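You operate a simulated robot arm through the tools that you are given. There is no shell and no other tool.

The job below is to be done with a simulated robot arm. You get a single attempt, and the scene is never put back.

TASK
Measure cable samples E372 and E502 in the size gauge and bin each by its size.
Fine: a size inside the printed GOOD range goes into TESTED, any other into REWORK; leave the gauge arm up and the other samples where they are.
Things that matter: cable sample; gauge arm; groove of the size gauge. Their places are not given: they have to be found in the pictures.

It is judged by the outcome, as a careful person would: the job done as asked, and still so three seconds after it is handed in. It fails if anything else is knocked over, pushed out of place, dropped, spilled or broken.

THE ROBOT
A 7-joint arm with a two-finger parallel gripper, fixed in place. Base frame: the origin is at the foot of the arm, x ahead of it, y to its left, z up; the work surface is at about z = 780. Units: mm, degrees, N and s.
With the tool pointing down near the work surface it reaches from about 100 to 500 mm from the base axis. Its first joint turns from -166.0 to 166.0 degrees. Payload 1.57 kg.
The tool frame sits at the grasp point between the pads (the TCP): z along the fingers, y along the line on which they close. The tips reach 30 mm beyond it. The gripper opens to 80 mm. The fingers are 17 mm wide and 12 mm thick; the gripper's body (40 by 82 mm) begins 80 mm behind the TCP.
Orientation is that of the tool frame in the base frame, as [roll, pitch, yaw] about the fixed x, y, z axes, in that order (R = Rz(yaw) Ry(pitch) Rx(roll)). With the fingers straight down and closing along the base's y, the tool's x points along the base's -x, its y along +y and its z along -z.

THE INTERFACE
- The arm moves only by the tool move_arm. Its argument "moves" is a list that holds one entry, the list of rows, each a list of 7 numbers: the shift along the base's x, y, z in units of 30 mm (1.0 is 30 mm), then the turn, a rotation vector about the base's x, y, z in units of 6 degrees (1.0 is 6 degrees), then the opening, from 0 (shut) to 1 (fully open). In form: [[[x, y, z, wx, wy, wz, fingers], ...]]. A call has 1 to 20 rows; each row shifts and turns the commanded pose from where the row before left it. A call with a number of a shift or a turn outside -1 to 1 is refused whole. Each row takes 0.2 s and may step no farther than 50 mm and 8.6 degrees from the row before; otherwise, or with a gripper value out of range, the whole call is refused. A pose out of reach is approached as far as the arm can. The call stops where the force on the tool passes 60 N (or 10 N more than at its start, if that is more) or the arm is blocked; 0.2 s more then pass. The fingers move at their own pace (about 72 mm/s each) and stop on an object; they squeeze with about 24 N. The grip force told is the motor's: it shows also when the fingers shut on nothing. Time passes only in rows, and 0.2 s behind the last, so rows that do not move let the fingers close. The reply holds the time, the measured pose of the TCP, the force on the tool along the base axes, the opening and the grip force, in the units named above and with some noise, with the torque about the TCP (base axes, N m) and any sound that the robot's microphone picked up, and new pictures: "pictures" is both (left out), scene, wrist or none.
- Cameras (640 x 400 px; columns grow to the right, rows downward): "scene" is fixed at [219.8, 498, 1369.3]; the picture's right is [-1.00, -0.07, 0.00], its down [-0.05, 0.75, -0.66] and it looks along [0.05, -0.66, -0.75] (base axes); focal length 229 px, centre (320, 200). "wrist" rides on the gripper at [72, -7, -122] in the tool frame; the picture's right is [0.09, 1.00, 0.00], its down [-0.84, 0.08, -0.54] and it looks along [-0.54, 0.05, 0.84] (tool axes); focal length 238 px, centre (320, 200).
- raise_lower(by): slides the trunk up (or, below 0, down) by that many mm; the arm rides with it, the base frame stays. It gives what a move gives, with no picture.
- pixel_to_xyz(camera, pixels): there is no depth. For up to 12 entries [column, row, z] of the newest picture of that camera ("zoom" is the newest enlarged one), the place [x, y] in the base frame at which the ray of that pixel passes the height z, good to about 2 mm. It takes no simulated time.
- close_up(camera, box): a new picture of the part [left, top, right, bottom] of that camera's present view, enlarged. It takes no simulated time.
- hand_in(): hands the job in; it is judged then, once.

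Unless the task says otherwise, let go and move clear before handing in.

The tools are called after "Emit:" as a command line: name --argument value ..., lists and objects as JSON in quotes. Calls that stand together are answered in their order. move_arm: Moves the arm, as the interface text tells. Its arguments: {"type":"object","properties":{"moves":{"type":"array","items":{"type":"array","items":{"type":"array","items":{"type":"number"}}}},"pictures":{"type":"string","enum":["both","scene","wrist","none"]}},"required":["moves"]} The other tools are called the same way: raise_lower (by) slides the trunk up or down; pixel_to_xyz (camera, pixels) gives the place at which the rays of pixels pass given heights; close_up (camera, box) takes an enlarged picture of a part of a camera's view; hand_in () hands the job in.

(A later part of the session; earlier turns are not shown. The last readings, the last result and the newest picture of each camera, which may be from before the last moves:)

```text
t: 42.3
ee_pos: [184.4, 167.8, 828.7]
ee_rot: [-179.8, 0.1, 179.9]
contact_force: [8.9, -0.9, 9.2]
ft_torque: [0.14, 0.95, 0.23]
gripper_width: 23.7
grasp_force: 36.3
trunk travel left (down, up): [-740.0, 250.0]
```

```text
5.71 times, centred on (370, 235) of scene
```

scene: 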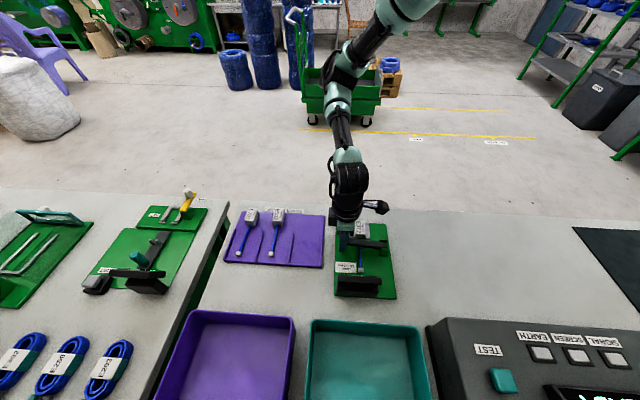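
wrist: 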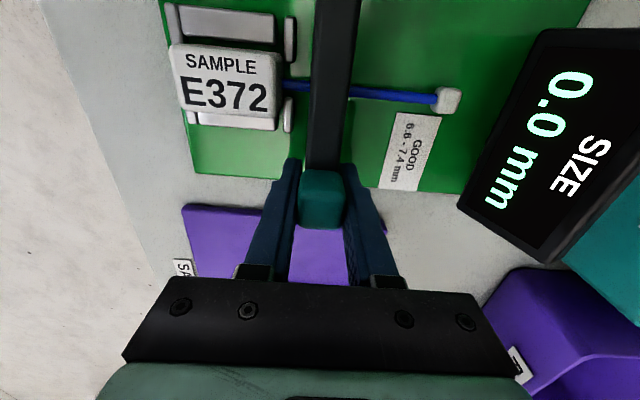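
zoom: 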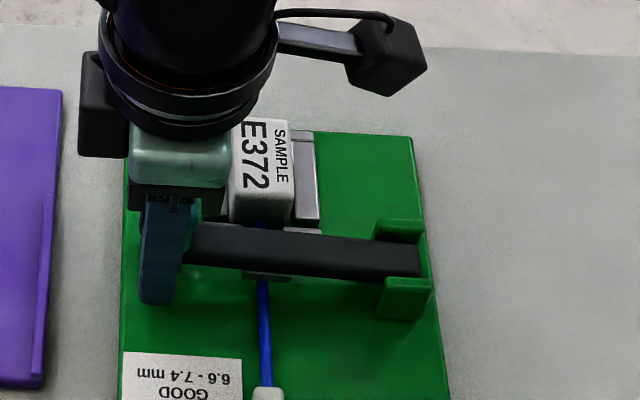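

The tips are only about 6 mm above the plate and the jaw is almost on the cable. I'll open the fingers so the arm can rest by its own weight, and look at the display.

Emit:
move_arm --moves '[[[0, 0, 0, 0, 0, 0, 0.5], [0, 0, 0, 0, 0, 0, 0.6], [0, 0, 0, 0, 0, 0, 0.6]]]'

Emit:
close_up --camera "scene" --box '[330, 200, 410, 270]'

Emit:
close_up --camera "wrist" --box '[430, 20, 640, 260]'

```text
t: 43.1
ee_pos: [182.6, 169.6, 829.4]
ee_rot: [-180.0, 0.1, 179.9]
contact_force: [0.2, -0.3, 0.2]
ft_torque: [-0.03, -0.02, 0.0]
gripper_width: 47.8
grasp_force: 0.0
trunk travel left (down, up): [-740.0, 250.0]
```

scene: 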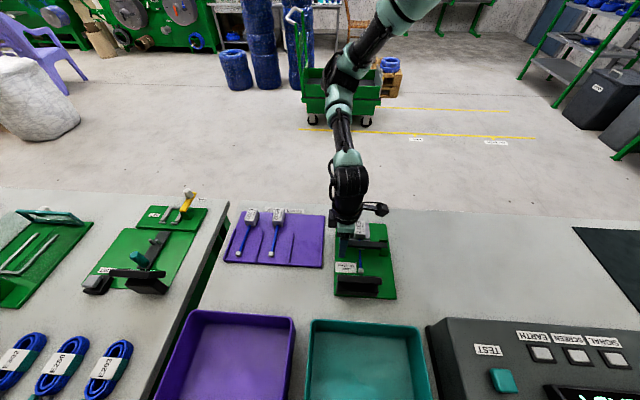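
wrist: 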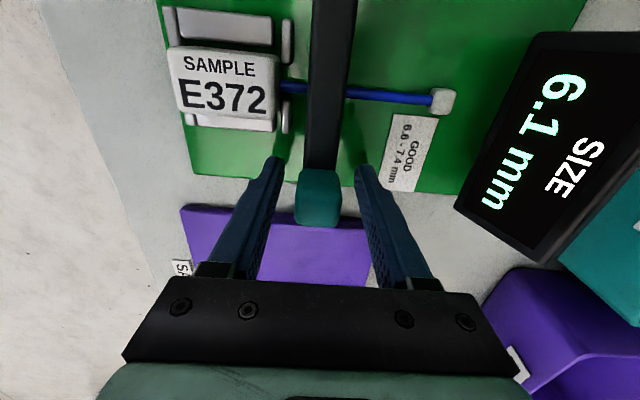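

```text
5.71 times, centred on (370, 235) of scene
```

zoom: 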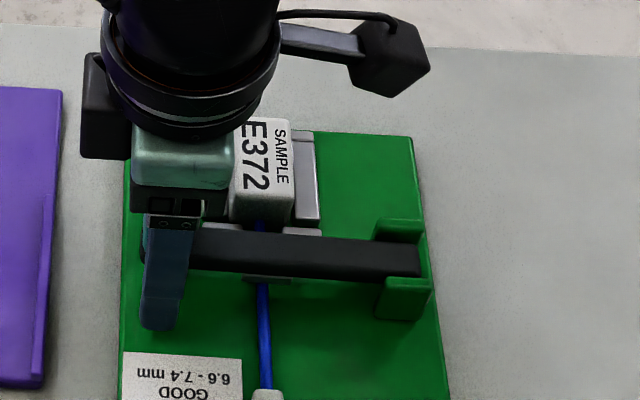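

```text
1.67 times, centred on (535, 140) of wrist
```

zoom: 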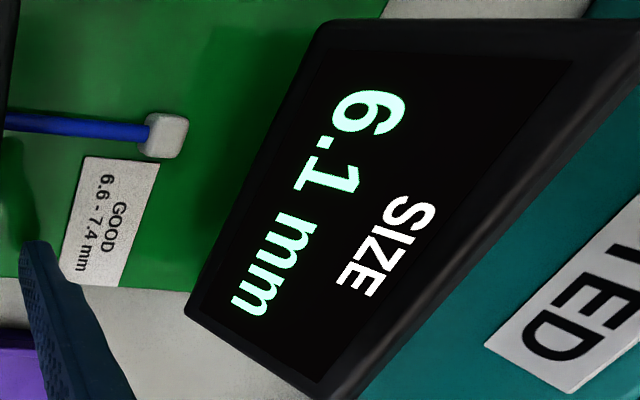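

The display now reads 6.1 mm with the arm resting on the cable. I'll wait a moment to confirm it is stable.

Emit:
move_arm --moves '[[[0, 0, 0, 0, 0, 0, 0.6], [0, 0, 0, 0, 0, 0, 0.6], [0, 0, 0, 0, 0, 0, 0.6], [0, 0, 0, 0, 0, 0, 0.6], [0, 0, 0, 0, 0, 0, 0.6]]]' --pictures "wrist"

Emit:
close_up --camera "wrist" --box '[150, 0, 460, 250]'

Emit:
close_up --camera "wrist" --box '[450, 20, 640, 240]'

```text
t: 44.3
ee_pos: [181.8, 169.4, 828.8]
ee_rot: [-180.0, 0.0, 179.9]
contact_force: [-0.3, 0.2, -0.5]
ft_torque: [0.0, 0.01, 0.0]
gripper_width: 47.7
grasp_force: 0.1
trunk travel left (down, up): [-740.0, 250.0]
```

wrist: 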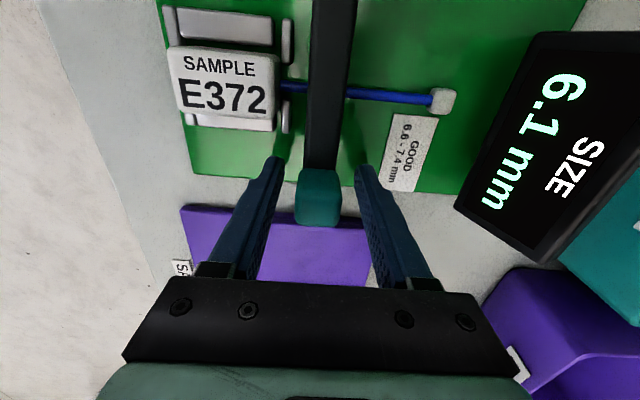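

```text
1.60 times, centred on (305, 125) of wrist
```

zoom: 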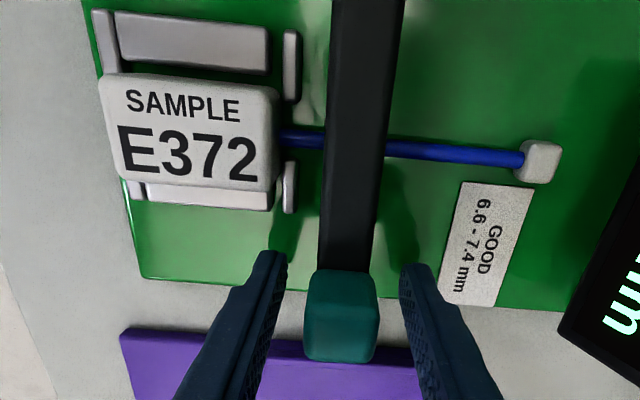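

```text
1.82 times, centred on (545, 130) of wrist
```

zoom: 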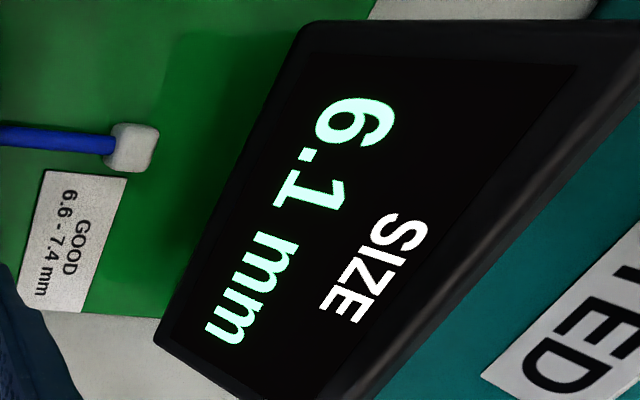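

Stable at 6.1 mm, which is outside 6.6–7.4, so E372 goes to REWORK. I'll shift −1.8 mm in y to centre on the handle, grip it again, and check.

Emit:
move_arm --moves '[[[0, -0.06, 0, 0, 0, 0, 0.6], [0, 0, 0, 0, 0, 0, 0.2], [0, 0, 0, 0, 0, 0, 0], [0, 0, 0, 0, 0, 0, 0]]]' --pictures "wrist"

```text
t: 45.3
ee_pos: [182.7, 167.8, 829.6]
ee_rot: [179.9, 0.0, 180.0]
contact_force: [0.8, 4.0, 0.4]
ft_torque: [-0.09, 0.07, 0.16]
gripper_width: 23.8
grasp_force: 35.9
trunk travel left (down, up): [-740.0, 250.0]
```

wrist: 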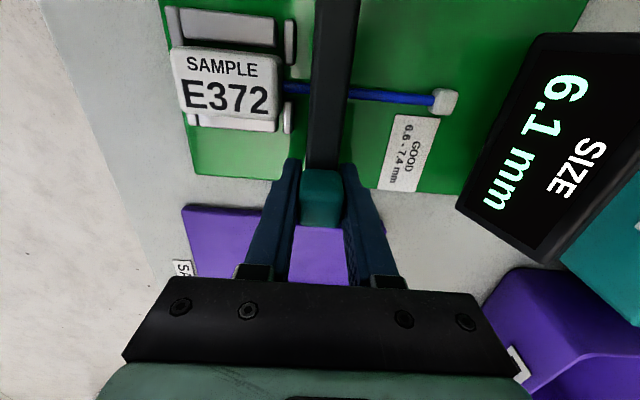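

The handle is gripped again (23.8 mm) and the display still shows 6.1 mm. I'll lift along the reverse arc, first to about 48°.

Emit:
move_arm --moves '[[[-0.1, 0, 0.447, 0, 0, 0, 0], [-0.193, 0, 0.533, 0, 0, 0, 0], [-0.267, 0, 0.5, 0, 0, 0, 0], [-0.333, 0, 0.457, 0, 0, 0, 0], [-0.393, 0, 0.407, 0, 0, 0, 0]]]'

```text
t: 46.5
ee_pos: [145.8, 167.6, 900.4]
ee_rot: [-180.0, 0.1, 179.8]
contact_force: [5.5, 5.4, -7.3]
ft_torque: [0.0, -1.05, 0.36]
gripper_width: 23.7
grasp_force: 36.0
trunk travel left (down, up): [-740.0, 250.0]
```

scene: 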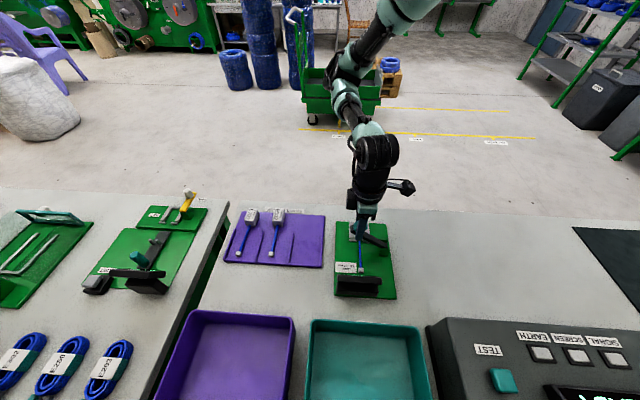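
wrist: 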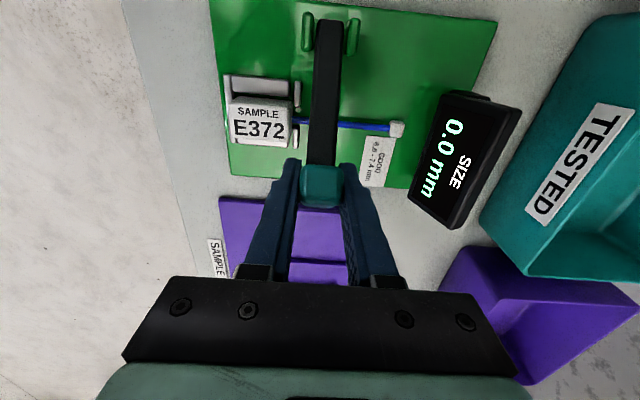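

Lifting goes well with low forces. I'll continue up to about 96°.

Emit:
move_arm --moves '[[[-0.443, 0, 0.35, 0, 0, 0, 0], [-0.493, 0, 0.283, 0, 0, 0, 0], [-0.523, 0, 0.21, 0, 0, 0, 0], [-0.55, 0, 0.14, 0, 0, 0, 0], [-0.563, 0, 0.057, 0, 0, 0, 0], [-0.563, 0, -0.02, 0, 0, 0, 0]]]'

Emit:
close_up --camera "scene" --box '[340, 180, 450, 260]'

```text
t: 47.9
ee_pos: [49.9, 167.6, 930.3]
ee_rot: [179.9, 0.1, 179.9]
contact_force: [8.5, 10.1, 2.4]
ft_torque: [0.0, -1.07, 0.43]
gripper_width: 23.9
grasp_force: 36.2
trunk travel left (down, up): [-740.0, 250.0]
```

scene: 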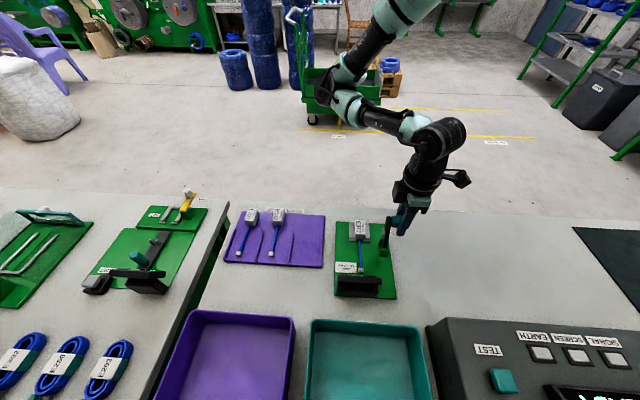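
wrist: 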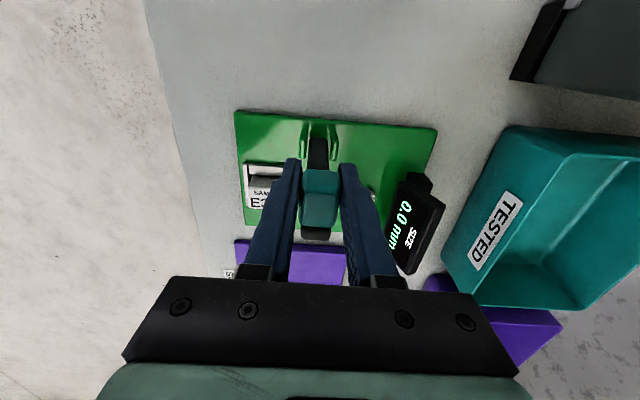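

```text
5.00 times, centred on (395, 220) of scene
```

zoom: 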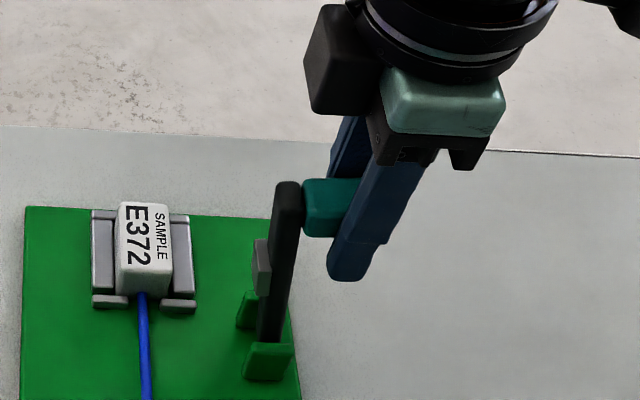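

Arm is close to vertical again. I'll finish the last 14° back to its stop.

Emit:
move_arm --moves '[[[-0.557, 0, -0.097, 0, 0, 0, 0], [-0.3, 0, -0.08, 0, 0, 0, 0], [-0.1, 0, -0.03, 0, 0, 0, 0], [0, 0, 0, 0, 0, 0, 0]]]'

Emit:
close_up --camera "scene" --box '[340, 180, 450, 260]'

```text
t: 48.9
ee_pos: [22.9, 168.7, 923.9]
ee_rot: [180.0, 0.2, 179.9]
contact_force: [8.9, 9.5, -1.2]
ft_torque: [0.0, -1.0, 0.09]
gripper_width: 24.0
grasp_force: 35.9
trunk travel left (down, up): [-740.0, 250.0]
```

scene: 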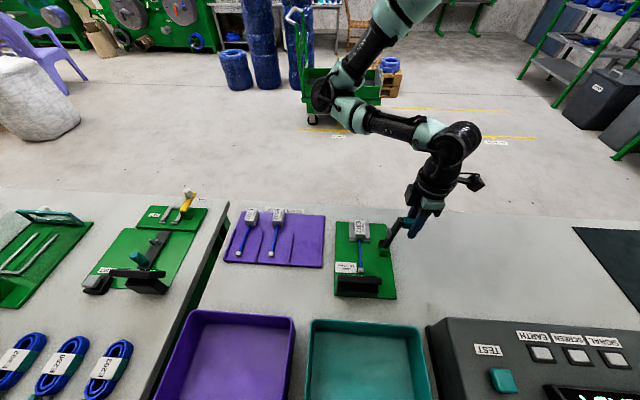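
wrist: 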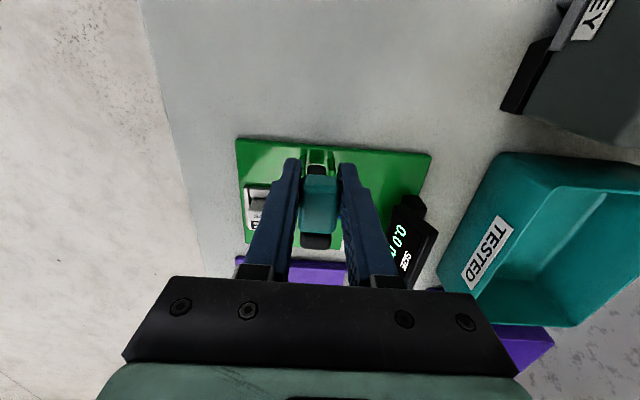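

```text
5.00 times, centred on (395, 220) of scene
```

zoom: 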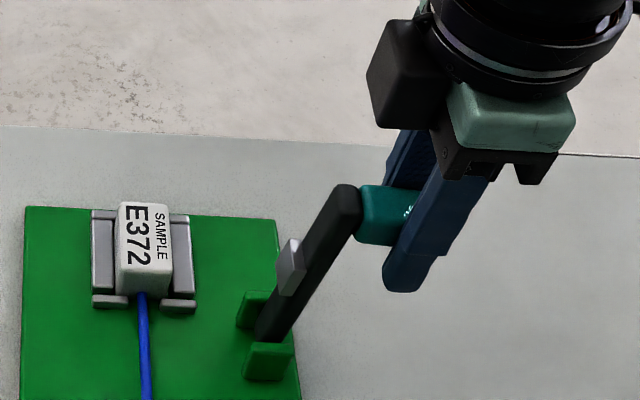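

The arm is past vertical but about 4° short of its original rest. I'll nudge it 4 mm further, then release.

Emit:
move_arm --moves '[[[-0.08, 0, -0.03, 0, 0, 0, 0], [-0.06, 0, -0.02, 0, 0, 0, 0], [0, 0, 0, 0, 0, 0, 0]]]' --pictures "none"

Emit:
move_arm --moves '[[[0, 0, 0, 0, 0, 0, 0.4], [0, 0, 0, 0, 0, 0, 0.8], [0, 0, 0, 0, 0, 0, 1], [0, 0, 0, 0, 0, 0, 1]]]'

Emit:
close_up --camera "scene" --box '[350, 170, 460, 250]'

```text
t: 49.7
ee_pos: [16.3, 168.2, 922.6]
ee_rot: [-180.0, 0.1, 179.9]
contact_force: [9.6, 5.7, -0.9]
ft_torque: [0.03, -1.03, 0.09]
gripper_width: 23.8
grasp_force: 35.7
trunk travel left (down, up): [-740.0, 250.0]
```

```text
t: 50.7
ee_pos: [16.2, 166.9, 923.9]
ee_rot: [180.0, 0.0, 179.9]
contact_force: [0.2, 0.5, -0.6]
ft_torque: [0.0, 0.0, -0.04]
gripper_width: 80.1
grasp_force: 0.0
trunk travel left (down, up): [-740.0, 250.0]
```

scene: 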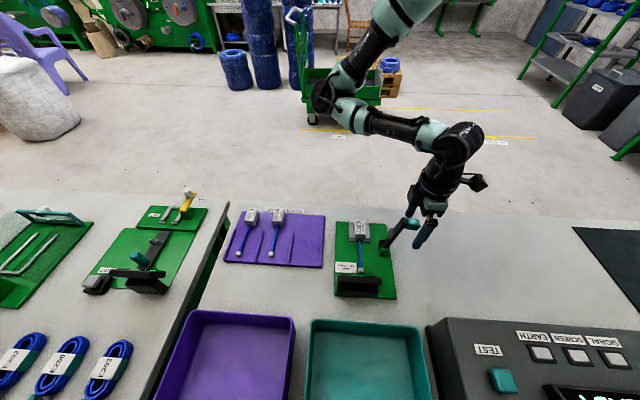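
wrist: 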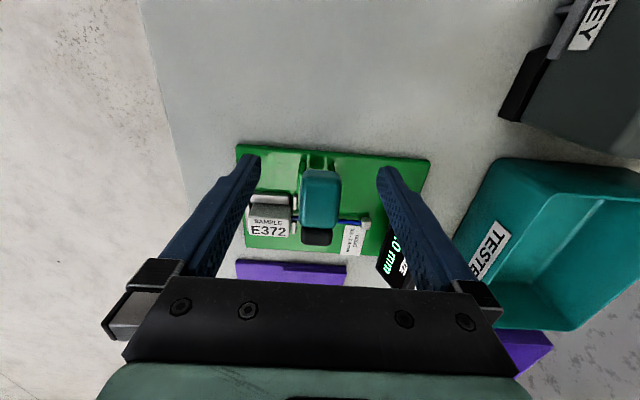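

```text
5.00 times, centred on (405, 210) of scene
```

zoom: 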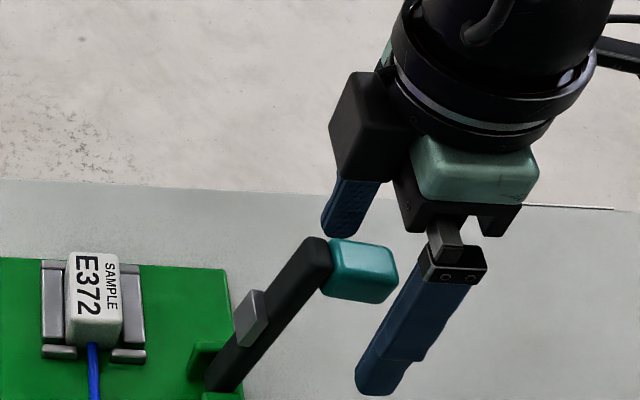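

The gauge arm is back at its original up position (bar tip zoom (315,245), same as at the start). I'll back out along +x with the fingers open.

Emit:
move_arm --moves '[[[0.5, 0, 0, 0, 0, 0, 1], [0.7, 0, 0, 0, 0, 0, 1], [0.8, 0, 0, 0, 0, 0, 1], [0.8, 0, 0, 0, 0, 0, 1], [0.8, -0.2, 0, 0, 0, 0, 1], [0.7, -0.33, 0, 0, 0, 0, 1]]]' --pictures "scene"

Emit:
move_arm --moves '[[[-0.03, -0.07, -0.02, 0, 0, 1, 1], [-0.03, -0.07, -0.02, 0, 0, 1, 1], [-0.03, -0.07, -0.02, 0, 0, 1, 1], [-0.03, -0.07, -0.02, 0, 0, 1, 1], [-0.03, -0.07, -0.02, 0, 0, 1, 1], [-0.03, -0.07, -0.02, 0, 0, 1, 1], [-0.03, -0.07, -0.02, 0, 0, 1, 1], [-0.03, -0.07, -0.02, 0, 0, 1, 1], [-0.03, -0.07, -0.02, 0, 0, 1, 1], [-0.03, -0.07, -0.02, 0, 0, 1, 1], [-0.03, -0.07, -0.02, 0, 0, 1, 1], [-0.03, -0.07, -0.02, 0, 0, 1, 1], [-0.03, -0.07, -0.02, 0, 0, 1, 1], [-0.03, -0.07, -0.02, 0, 0, 1, 1], [-0.03, -0.07, -0.02, 0, 0, 1, 1]]]'

```text
t: 52.1
ee_pos: [145.2, 151.4, 923.2]
ee_rot: [-180.0, 0.0, 180.0]
contact_force: [0.5, 0.1, 0.3]
ft_torque: [0.01, -0.02, 0.0]
gripper_width: 79.9
grasp_force: 0.1
trunk travel left (down, up): [-740.0, 250.0]
```

scene: 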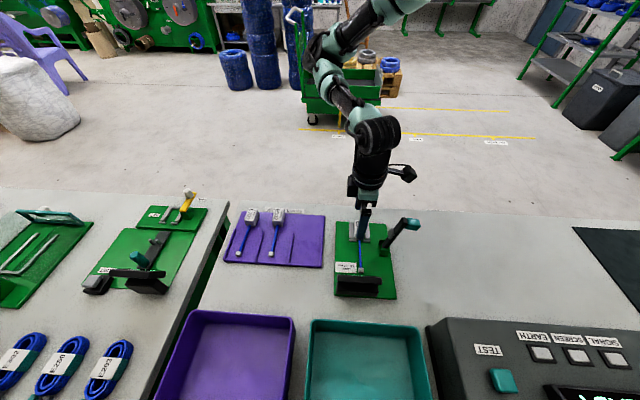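

```text
t: 55.3
ee_pos: [132.4, 120.6, 914.5]
ee_rot: [180.0, 0.1, -89.9]
contact_force: [0.2, -0.6, 0.3]
ft_torque: [0.0, 0.02, -0.01]
gripper_width: 79.8
grasp_force: 0.1
trunk travel left (down, up): [-740.0, 250.0]
```

scene: 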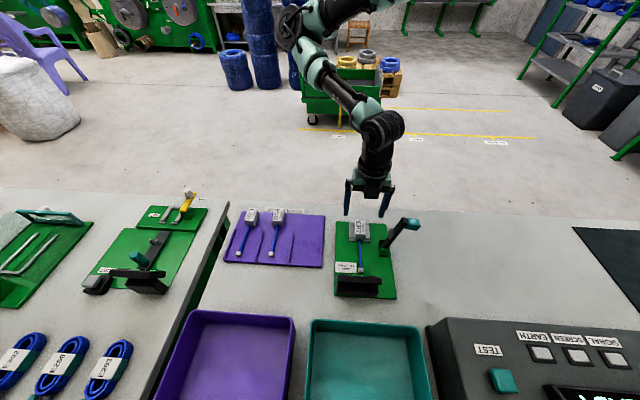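
wrist: 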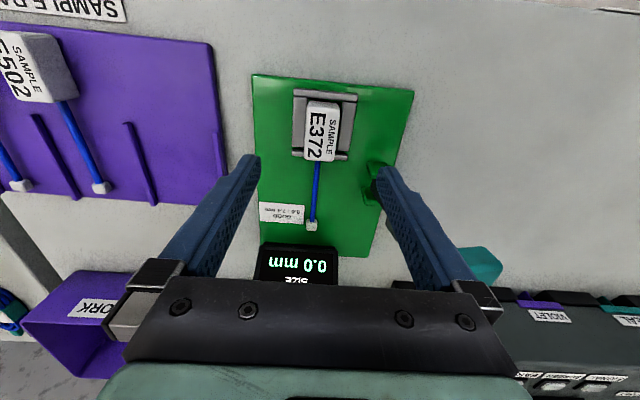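

The gripper is above E372 again. I'll align to (131,115) and lower via the trunk to z≈836, then close on the block.

Emit:
move_arm --moves '[[[-0.03, -0.1, 0, 0, 0, 0, 0.7], [-0.015, -0.08, 0, 0, 0, 0, 0.7], [0, 0, 0, 0, 0, 0, 0.7]]]' --pictures "wrist"

Emit:
raise_lower --by -50

Emit:
move_arm --moves '[[[0, 0, 0, 0, 0, 0, 0.7]]]'

Emit:
close_up --camera "scene" --box '[325, 190, 405, 250]'

```text
t: 56.1
ee_pos: [130.8, 116.2, 913.9]
ee_rot: [-180.0, 0.1, -90.0]
contact_force: [-0.5, -0.3, -0.2]
ft_torque: [-0.02, -0.03, 0.0]
gripper_width: 55.9
grasp_force: 0.0
trunk travel left (down, up): [-740.0, 250.0]
```

wrist: 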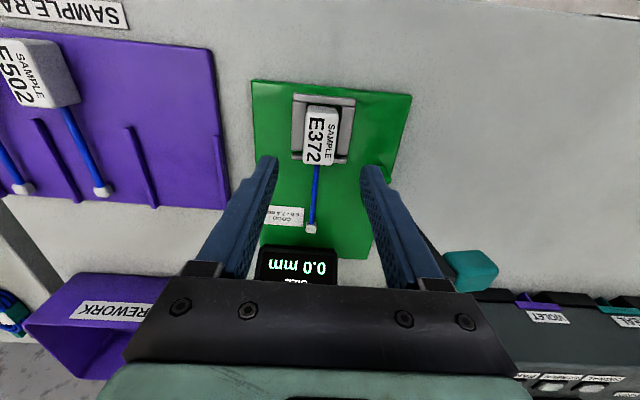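

```text
t: 57.0
ee_pos: [131.5, 115.7, 863.9]
ee_rot: [-180.0, 0.0, -90.1]
contact_force: [0.5, -1.0, -0.3]
ft_torque: [0.0, -0.01, 0.02]
gripper_width: 56.2
grasp_force: 0.1
trunk travel left (down, up): [-690.0, 300.0]
```

```text
t: 57.4
ee_pos: [131.3, 115.8, 864.4]
ee_rot: [180.0, -0.1, -90.1]
contact_force: [0.6, -0.8, -0.5]
ft_torque: [0.03, -0.02, 0.03]
gripper_width: 55.8
grasp_force: 0.0
trunk travel left (down, up): [-690.0, 300.0]
```

scene: 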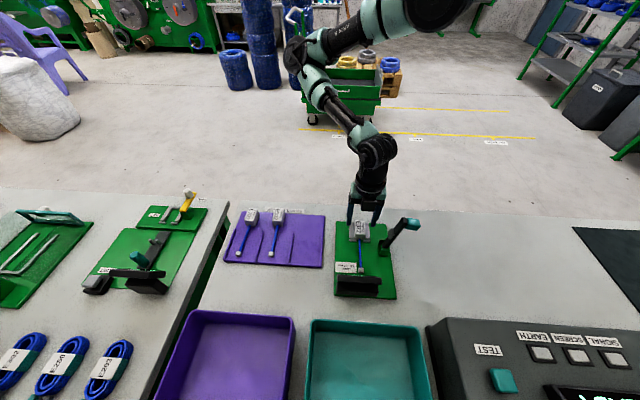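
wrist: 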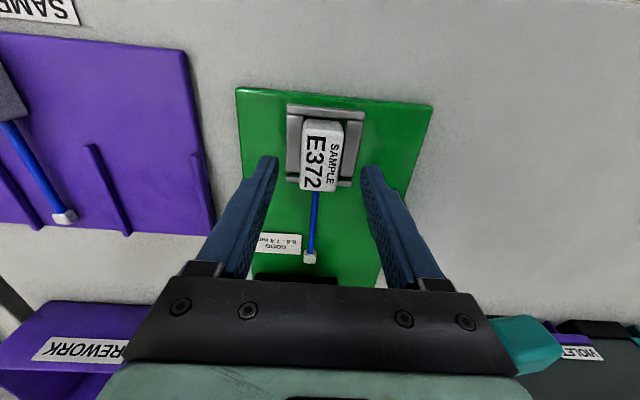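

```text
6.67 times, centred on (365, 220) of scene
```

zoom: 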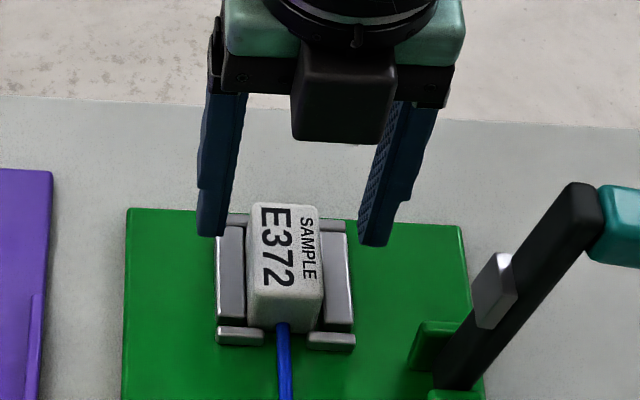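

Good alignment. I'll lower 28 mm more and close.

Emit:
raise_lower --by -28

Emit:
move_arm --moves '[[[0, 0, 0, 0, 0, 0, 0.4], [0, 0, 0, 0, 0, 0, 0], [0, 0, 0, 0, 0, 0, 0], [0, 0, 0, 0, 0, 0, 0]]]'

```text
t: 58.2
ee_pos: [132.0, 115.6, 835.8]
ee_rot: [-180.0, 0.0, -90.1]
contact_force: [0.3, 0.4, 0.2]
ft_torque: [0.01, 0.01, 0.0]
gripper_width: 55.8
grasp_force: 0.0
trunk travel left (down, up): [-662.0, 328.0]
```

```text
t: 59.2
ee_pos: [131.6, 115.2, 837.7]
ee_rot: [179.9, 0.0, -90.2]
contact_force: [-1.1, -1.0, -0.3]
ft_torque: [-0.02, 0.0, 0.05]
gripper_width: 29.5
grasp_force: 24.5
trunk travel left (down, up): [-662.0, 328.0]
```

scene: 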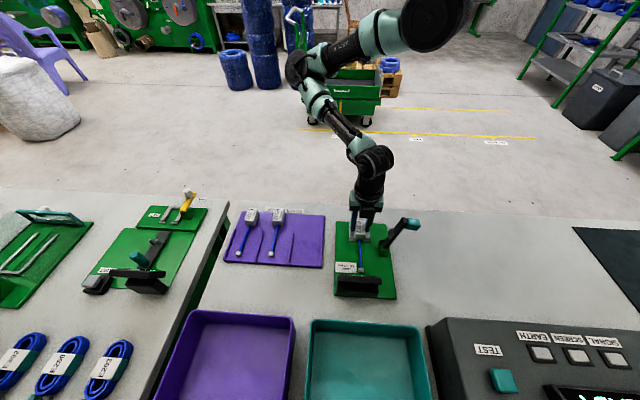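
wrist: 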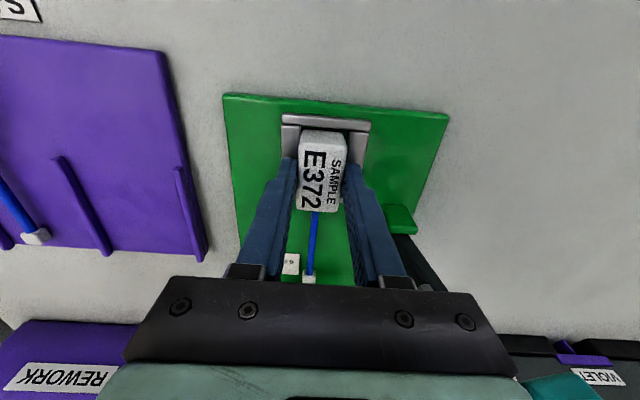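

E372 is gripped (29.5 mm). I'll lift it straight up 110 mm with the trunk.

Emit:
raise_lower --by 110

Emit:
move_arm --moves '[[[0, 0, 0, 0, 0, 0, 0]]]'

Emit:
pixel_to_xyz --camera "scene" --pixels '[[193, 310, 840], [295, 320, 840], [193, 310, 820], [295, 320, 820], [312, 320, 840], [412, 322, 840], [175, 390, 840], [290, 395, 840]]'

Emit:
close_up --camera "scene" --box '[130, 290, 450, 400]'

```text
t: 60.6
ee_pos: [131.4, 116.0, 946.1]
ee_rot: [180.0, 0.0, -90.1]
contact_force: [-0.8, 0.0, -1.2]
ft_torque: [0.01, 0.0, 0.0]
gripper_width: 29.4
grasp_force: 24.1
trunk travel left (down, up): [-772.0, 218.0]
```

```text
t: 61.0
ee_pos: [131.0, 116.7, 946.5]
ee_rot: [-180.0, 0.1, -90.0]
contact_force: [0.0, -0.1, -0.6]
ft_torque: [0.01, -0.01, -0.03]
gripper_width: 29.4
grasp_force: 24.2
trunk travel left (down, up): [-772.0, 218.0]
```

scene: 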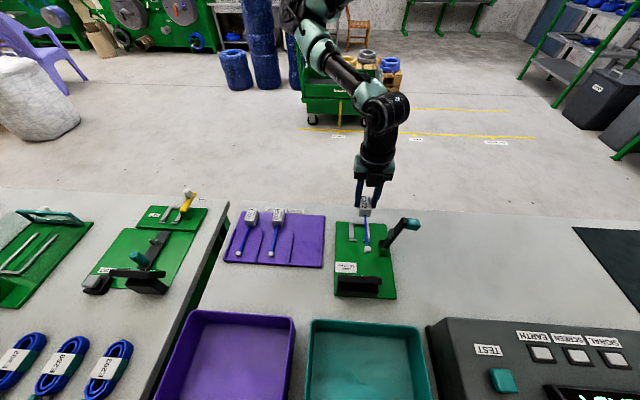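
wrist: 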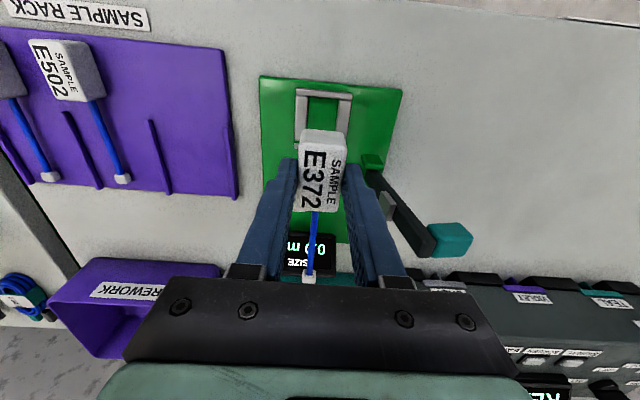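

```text
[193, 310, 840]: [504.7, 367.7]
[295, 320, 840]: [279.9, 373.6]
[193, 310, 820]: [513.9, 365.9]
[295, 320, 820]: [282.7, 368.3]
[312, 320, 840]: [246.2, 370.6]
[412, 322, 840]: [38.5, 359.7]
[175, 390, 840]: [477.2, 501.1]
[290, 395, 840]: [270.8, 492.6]
```

```text
2.00 times, centred on (290, 345) of scene
```

zoom: 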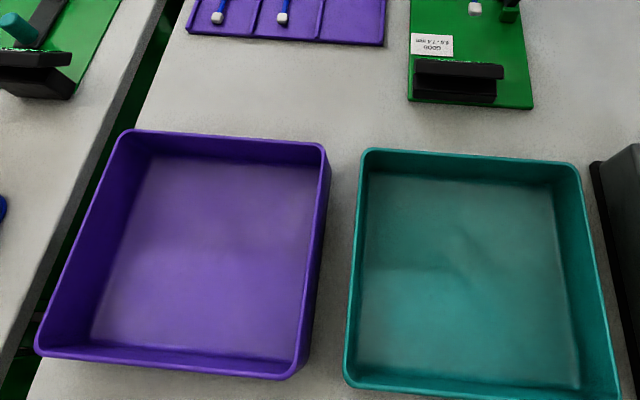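

E372 is lifted clear, and the purple REWORK bin spans about x 287–508, y 367–540, rim z ≈ 832. I'll carry the sample toward it at a safe height.

Emit:
move_arm --moves '[[[0.5, 0.4, 0.2, 0, 0, 0, 0], [0.7, 0.6, 0.2, 0, 0, 0, 0], [0.7, 0.7, 0, 0, 0, 0, 0], [0.7, 0.7, 0, 0, 0, 0, 0], [0.7, 0.7, 0, 0, 0, 0, 0], [0.7, 0.7, 0, 0, 0, 0, 0], [0.7, 0.7, 0, 0, 0, 0, 0], [0.6, 0.7, 0, 0, 0, 0, 0]]]'

```text
t: 62.8
ee_pos: [290.0, 272.1, 957.8]
ee_rot: [-180.0, -0.1, -90.1]
contact_force: [0.0, -0.1, -0.9]
ft_torque: [-0.03, 0.03, 0.01]
gripper_width: 29.2
grasp_force: 24.3
trunk travel left (down, up): [-772.0, 218.0]
```

scene: 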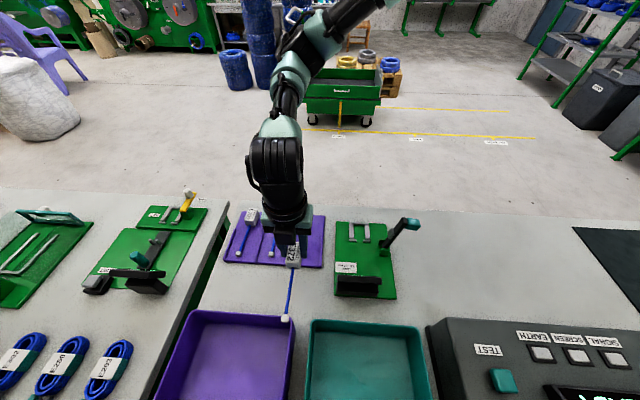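
wrist: 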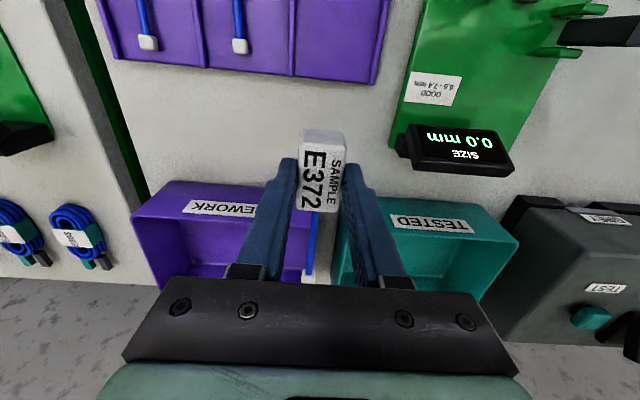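

Now I'll raise the arm 150 mm and lower the trunk 150 mm, which puts the shoulder lower for more outward reach.

Emit:
move_arm --moves '[[[0, 0, 0.9, 0, 0, 0, 0], [0, 0, 1, 0, 0, 0, 0], [0, 0, 1, 0, 0, 0, 0], [0, 0, 1, 0, 0, 0, 0], [0, 0, 1, 0, 0, 0, 0]]]' --pictures "none"

Emit:
raise_lower --by -150

Emit:
move_arm --moves '[[[0.3, 0.6, 0, 0, 0, 0, 0], [0.4, 0.8, 0, 0, 0, 0, 0], [0.3, 0.8, 0, 0, 0, 0, 0], [0.3, 0.8, 0, 0, 0, 0, 0]]]'

```text
t: 64.0
ee_pos: [289.6, 272.1, 1106.9]
ee_rot: [-179.9, 0.1, -90.1]
contact_force: [0.6, 0.7, -1.2]
ft_torque: [0.02, -0.03, 0.01]
gripper_width: 29.2
grasp_force: 24.3
trunk travel left (down, up): [-772.0, 218.0]
```

```text
t: 65.7
ee_pos: [290.2, 271.6, 956.1]
ee_rot: [180.0, 0.0, -90.2]
contact_force: [0.8, -0.2, -1.1]
ft_torque: [-0.02, 0.02, -0.01]
gripper_width: 29.3
grasp_force: 24.0
trunk travel left (down, up): [-622.0, 368.0]
```

```text
t: 66.7
ee_pos: [328.1, 360.9, 956.6]
ee_rot: [180.0, 0.0, -90.2]
contact_force: [-0.5, 0.2, -0.7]
ft_torque: [-0.01, -0.02, -0.02]
gripper_width: 29.4
grasp_force: 24.2
trunk travel left (down, up): [-622.0, 368.0]
```

scene: 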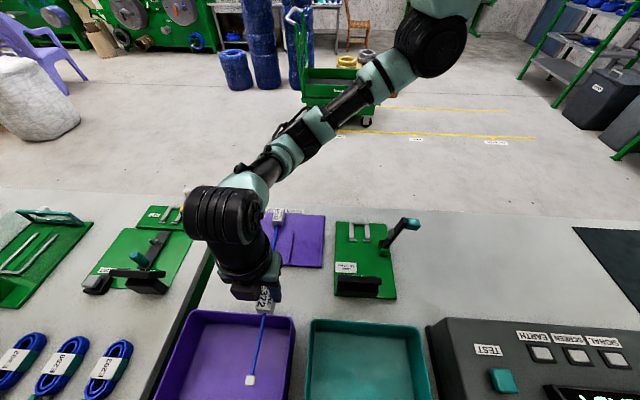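
wrist: 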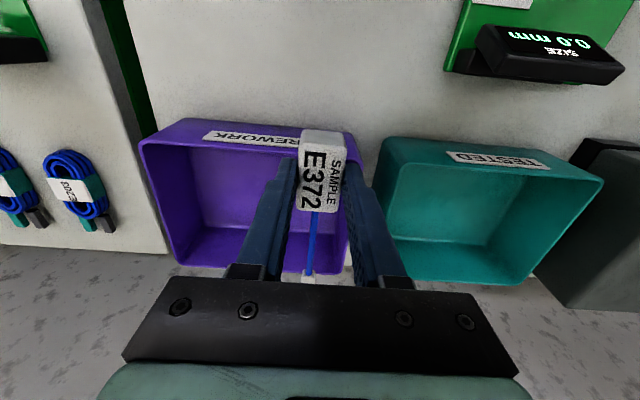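

Reach is fine so far (r=488). I'll continue toward (333, 412) over the bin.

Emit:
move_arm --moves '[[[0.1, 0.6, 0, 0, 0, 0, 0], [0.1, 0.6, 0, 0, 0, 0, 0], [0, 0.5, 0, 0, 0, 0, 0]]]'

Emit:
close_up --camera "wrist" --box '[120, 60, 420, 300]'

Emit:
close_up --camera "scene" --box '[140, 250, 320, 400]'

```text
t: 67.5
ee_pos: [335.4, 414.9, 957.4]
ee_rot: [180.0, 0.0, -90.1]
contact_force: [-0.5, -0.9, -1.1]
ft_torque: [0.0, 0.04, -0.01]
gripper_width: 29.5
grasp_force: 23.9
trunk travel left (down, up): [-622.0, 368.0]
```

scene: 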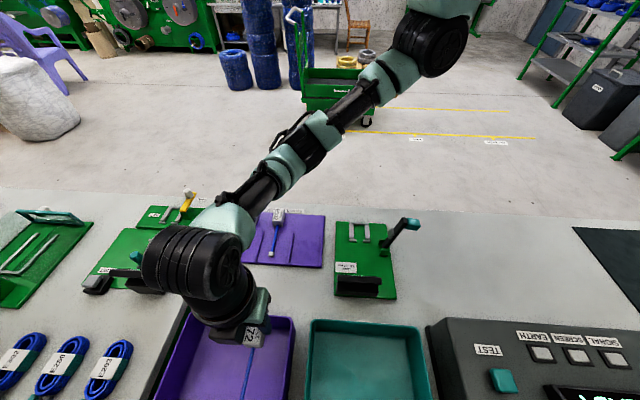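
wrist: 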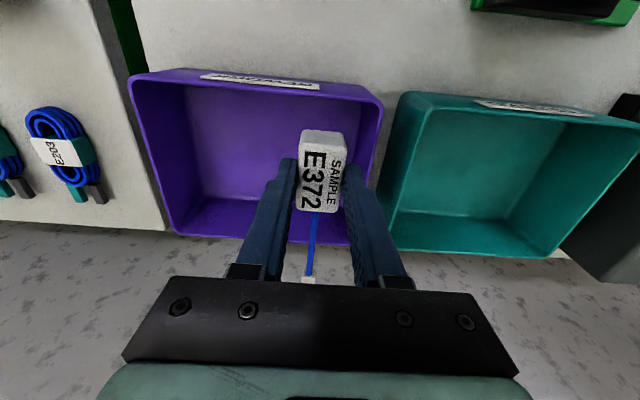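

```text
1.67 times, centred on (270, 180) of wrist
```

zoom: 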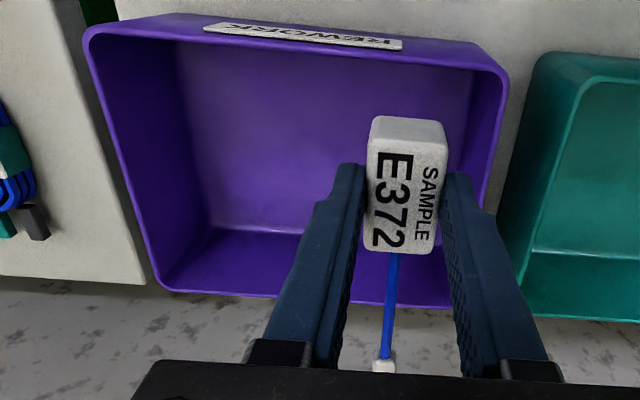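

```text
2.67 times, centred on (230, 325) of scene
```

zoom: 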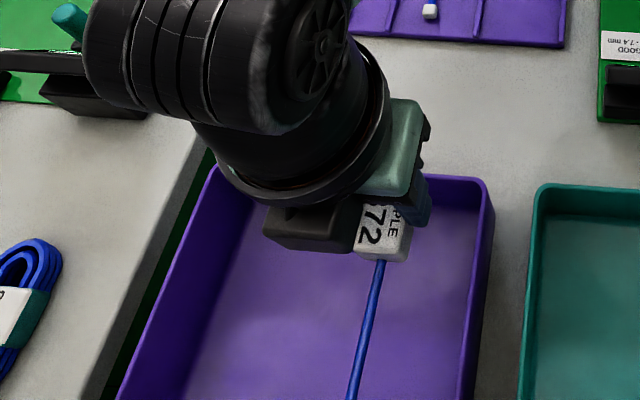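

TCP is at (335, 415) above the purple bin. Combining views, its rim is near z≈870, x 288–491, y 375–542, so the sample fits better lying along x. I'll turn it −90° while above the rim.

Emit:
move_arm --moves '[[[0, 0.02, 0, 0, 0, -1, 0], [0, 0.02, 0, 0, 0, -1, 0], [0, 0.02, 0, 0, 0, -1, 0], [0, 0.02, 0, 0, 0, -1, 0], [0, 0.02, 0, 0, 0, -1, 0], [0, 0.02, 0, 0, 0, -1, 0], [0, 0.02, 0, 0, 0, -1, 0], [0, 0.02, 0, 0, 0, -1, 0], [0, 0.02, 0, 0, 0, -1, 0], [0, 0.02, 0, 0, 0, -1, 0], [0, 0.02, 0, 0, 0, -1, 0], [0, 0.02, 0, 0, 0, -1, 0], [0, 0.02, 0, 0, 0, -1, 0], [0, 0.02, 0, 0, 0, -1, 0], [0, 0.02, 0, 0, 0, -1, 0]]]'

Emit:
close_up --camera "wrist" --box '[180, 20, 480, 280]'

Emit:
close_up --camera "scene" --box '[140, 250, 320, 400]'

```text
t: 70.7
ee_pos: [334.5, 423.5, 955.8]
ee_rot: [179.9, 0.0, 179.9]
contact_force: [0.5, -1.1, -1.0]
ft_torque: [0.03, 0.0, -0.02]
gripper_width: 29.4
grasp_force: 23.5
trunk travel left (down, up): [-622.0, 368.0]
```

scene: 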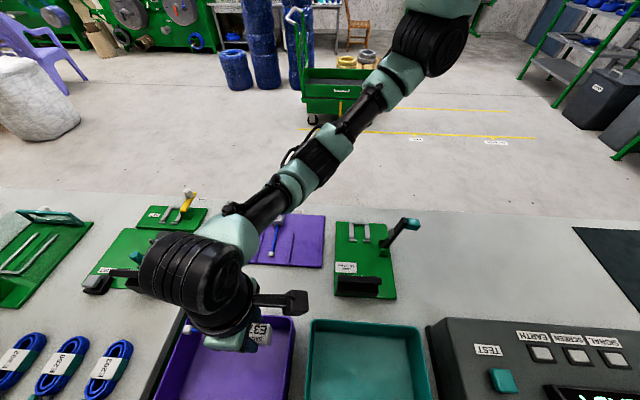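
wrist: 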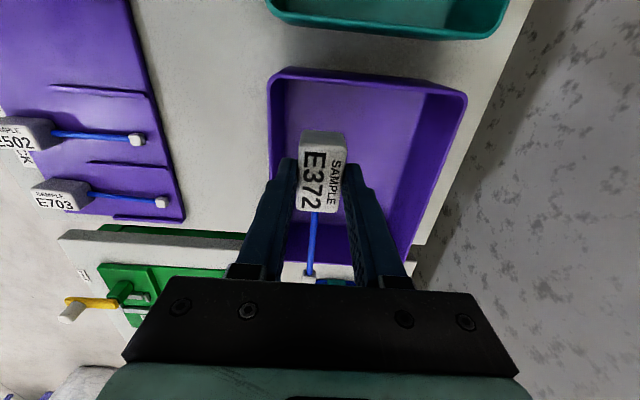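

```text
1.54 times, centred on (330, 150) of wrist
```

zoom: 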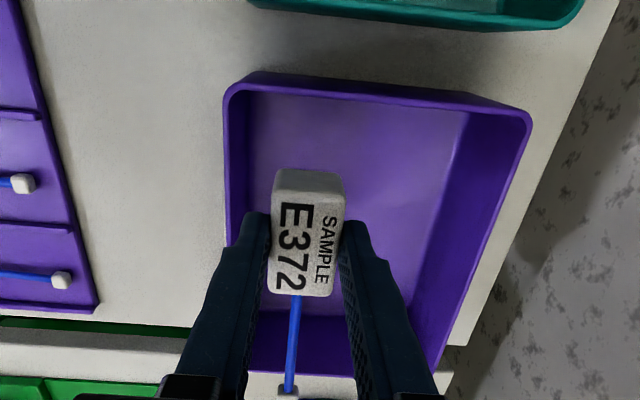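

```text
2.67 times, centred on (230, 325) of scene
```

zoom: 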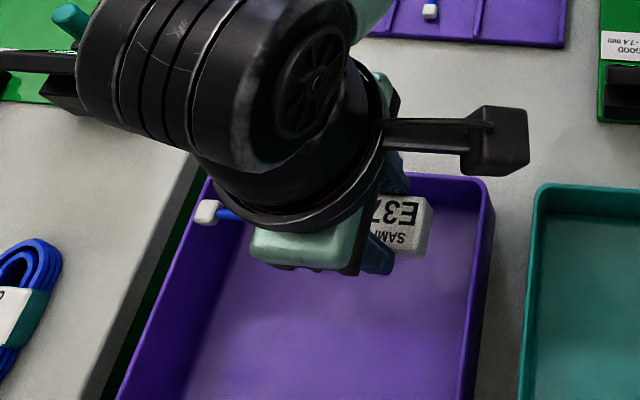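

The sample now lies along x above the bin, with the left rim at about y≈381 in the wrist view. I'll shift +12 mm in y for finger clearance, then lower by the trunk in steps.

Emit:
move_arm --moves '[[[0.05, 0.2, 0, 0, 0, 0, 0], [0.05, 0.2, 0, 0, 0, 0, 0], [0, 0, 0, 0, 0, 0, 0]]]' --pictures "none"

Emit:
raise_lower --by -60

Emit:
move_arm --moves '[[[0, 0, 0, 0, 0, 0, 0]]]'

Emit:
close_up --camera "wrist" --box '[180, 20, 480, 280]'

Emit:
close_up --camera "scene" --box '[140, 250, 320, 400]'

```text
t: 71.5
ee_pos: [337.1, 434.3, 954.1]
ee_rot: [180.0, 0.0, 179.8]
contact_force: [0.1, 1.0, -0.7]
ft_torque: [0.04, 0.04, -0.01]
gripper_width: 29.2
grasp_force: 24.0
trunk travel left (down, up): [-622.0, 368.0]
```

```text
t: 72.5
ee_pos: [337.0, 434.3, 896.2]
ee_rot: [180.0, 0.0, 179.9]
contact_force: [-0.5, -0.4, -1.3]
ft_torque: [0.01, 0.01, 0.02]
gripper_width: 29.5
grasp_force: 24.3
trunk travel left (down, up): [-562.0, 428.0]
```

```text
t: 72.9
ee_pos: [336.8, 435.4, 894.9]
ee_rot: [-180.0, -0.1, 179.9]
contact_force: [-0.1, 0.2, -0.7]
ft_torque: [0.01, 0.02, 0.01]
gripper_width: 29.3
grasp_force: 23.9
trunk travel left (down, up): [-562.0, 428.0]
```

scene: 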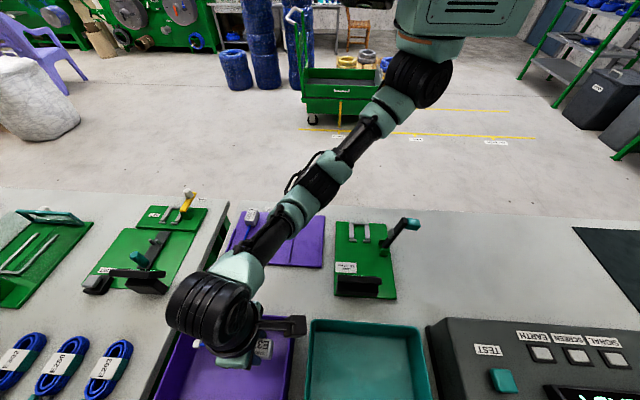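
wrist: 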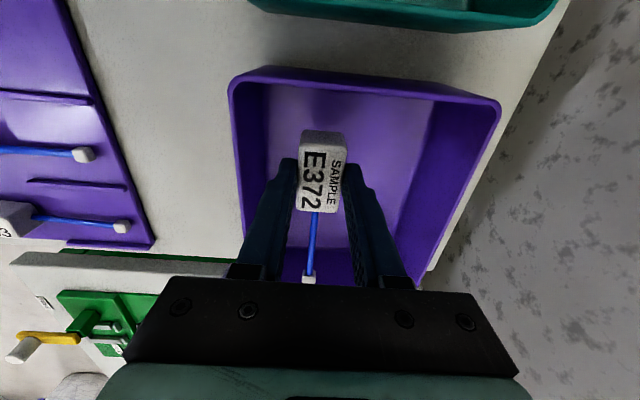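

```text
1.54 times, centred on (330, 150) of wrist
```

zoom: 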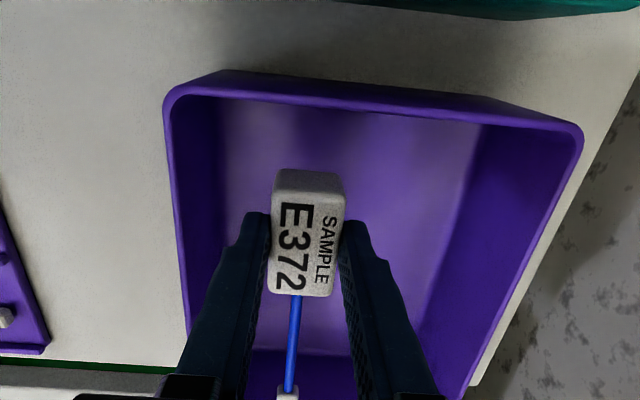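

```text
2.67 times, centred on (230, 325) of scene
```

zoom: 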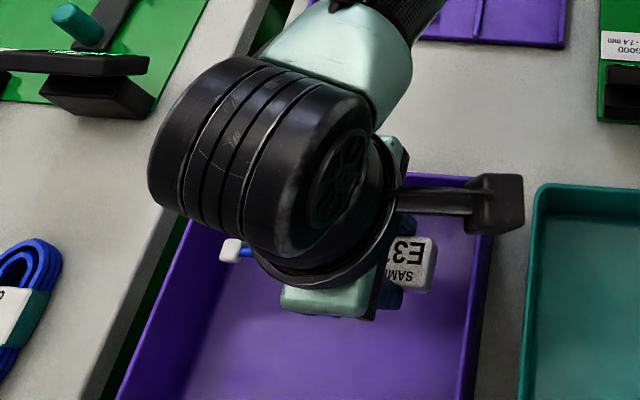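

The block is inside the rim with about 25 mm beyond the ferrule to the far wall. I'll lower 50 mm more, then take small arm steps.

Emit:
raise_lower --by -50

Emit:
move_arm --moves '[[[0, 0, -0.1, 0, 0, 0, 0], [0, 0, 0, 0, 0, 0, 0]]]'

Emit:
close_up --camera "wrist" --box '[180, 20, 480, 280]'

Emit:
close_up --camera "scene" --box '[140, 250, 320, 400]'

```text
t: 73.8
ee_pos: [337.3, 433.9, 846.1]
ee_rot: [180.0, 0.0, 180.0]
contact_force: [-0.6, 0.1, -0.6]
ft_torque: [0.03, 0.03, -0.03]
gripper_width: 29.2
grasp_force: 24.1
trunk travel left (down, up): [-512.0, 478.0]
```

```text
t: 74.5
ee_pos: [337.4, 433.8, 841.7]
ee_rot: [-180.0, 0.0, -180.0]
contact_force: [-1.0, -0.1, -2.0]
ft_torque: [0.03, -0.03, -0.01]
gripper_width: 29.2
grasp_force: 24.6
trunk travel left (down, up): [-512.0, 478.0]
```

scene: 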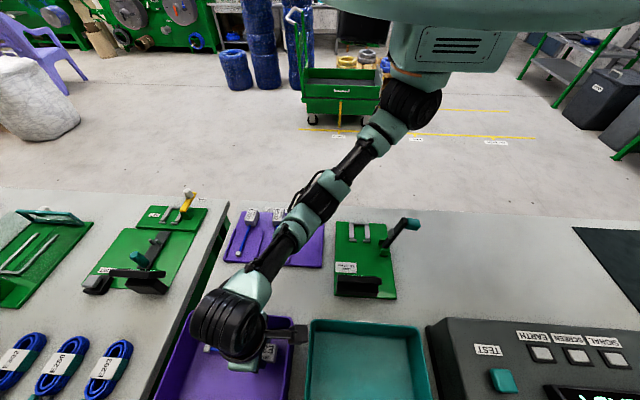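
wrist: 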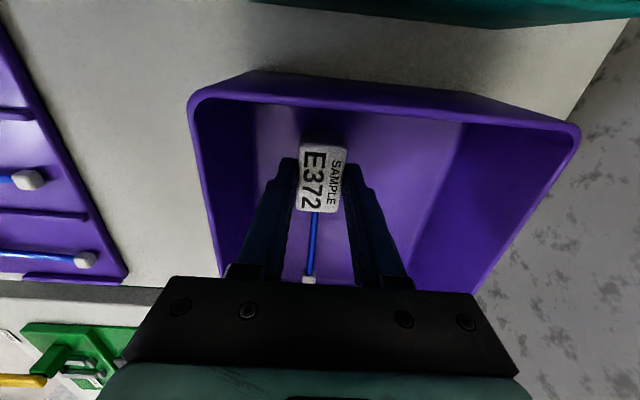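

```text
1.54 times, centred on (330, 150) of wrist
```

zoom: 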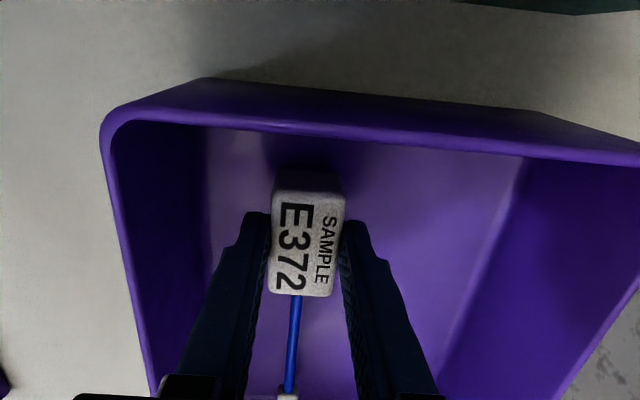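

```text
2.67 times, centred on (230, 325) of scene
```

zoom: 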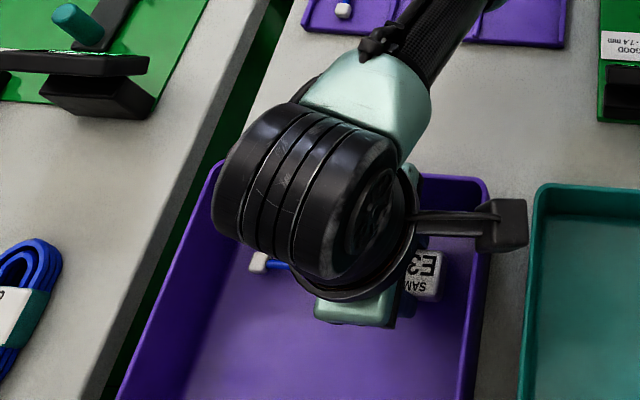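

No contact yet at z=841.7. Continuing down in small steps.

Emit:
move_arm --moves '[[[0, 0, -0.1, 0, 0, 0, 0], [0, 0, -0.08, 0, 0, 0, 0], [0, 0, 0, 0, 0, 0, 0]]]' --pictures "none"

```text
t: 75.2
ee_pos: [337.3, 434.4, 838.1]
ee_rot: [-179.9, 0.0, -180.0]
contact_force: [0.3, -0.7, -0.7]
ft_torque: [0.0, 0.03, 0.02]
gripper_width: 29.4
grasp_force: 24.1
trunk travel left (down, up): [-512.0, 478.0]
```

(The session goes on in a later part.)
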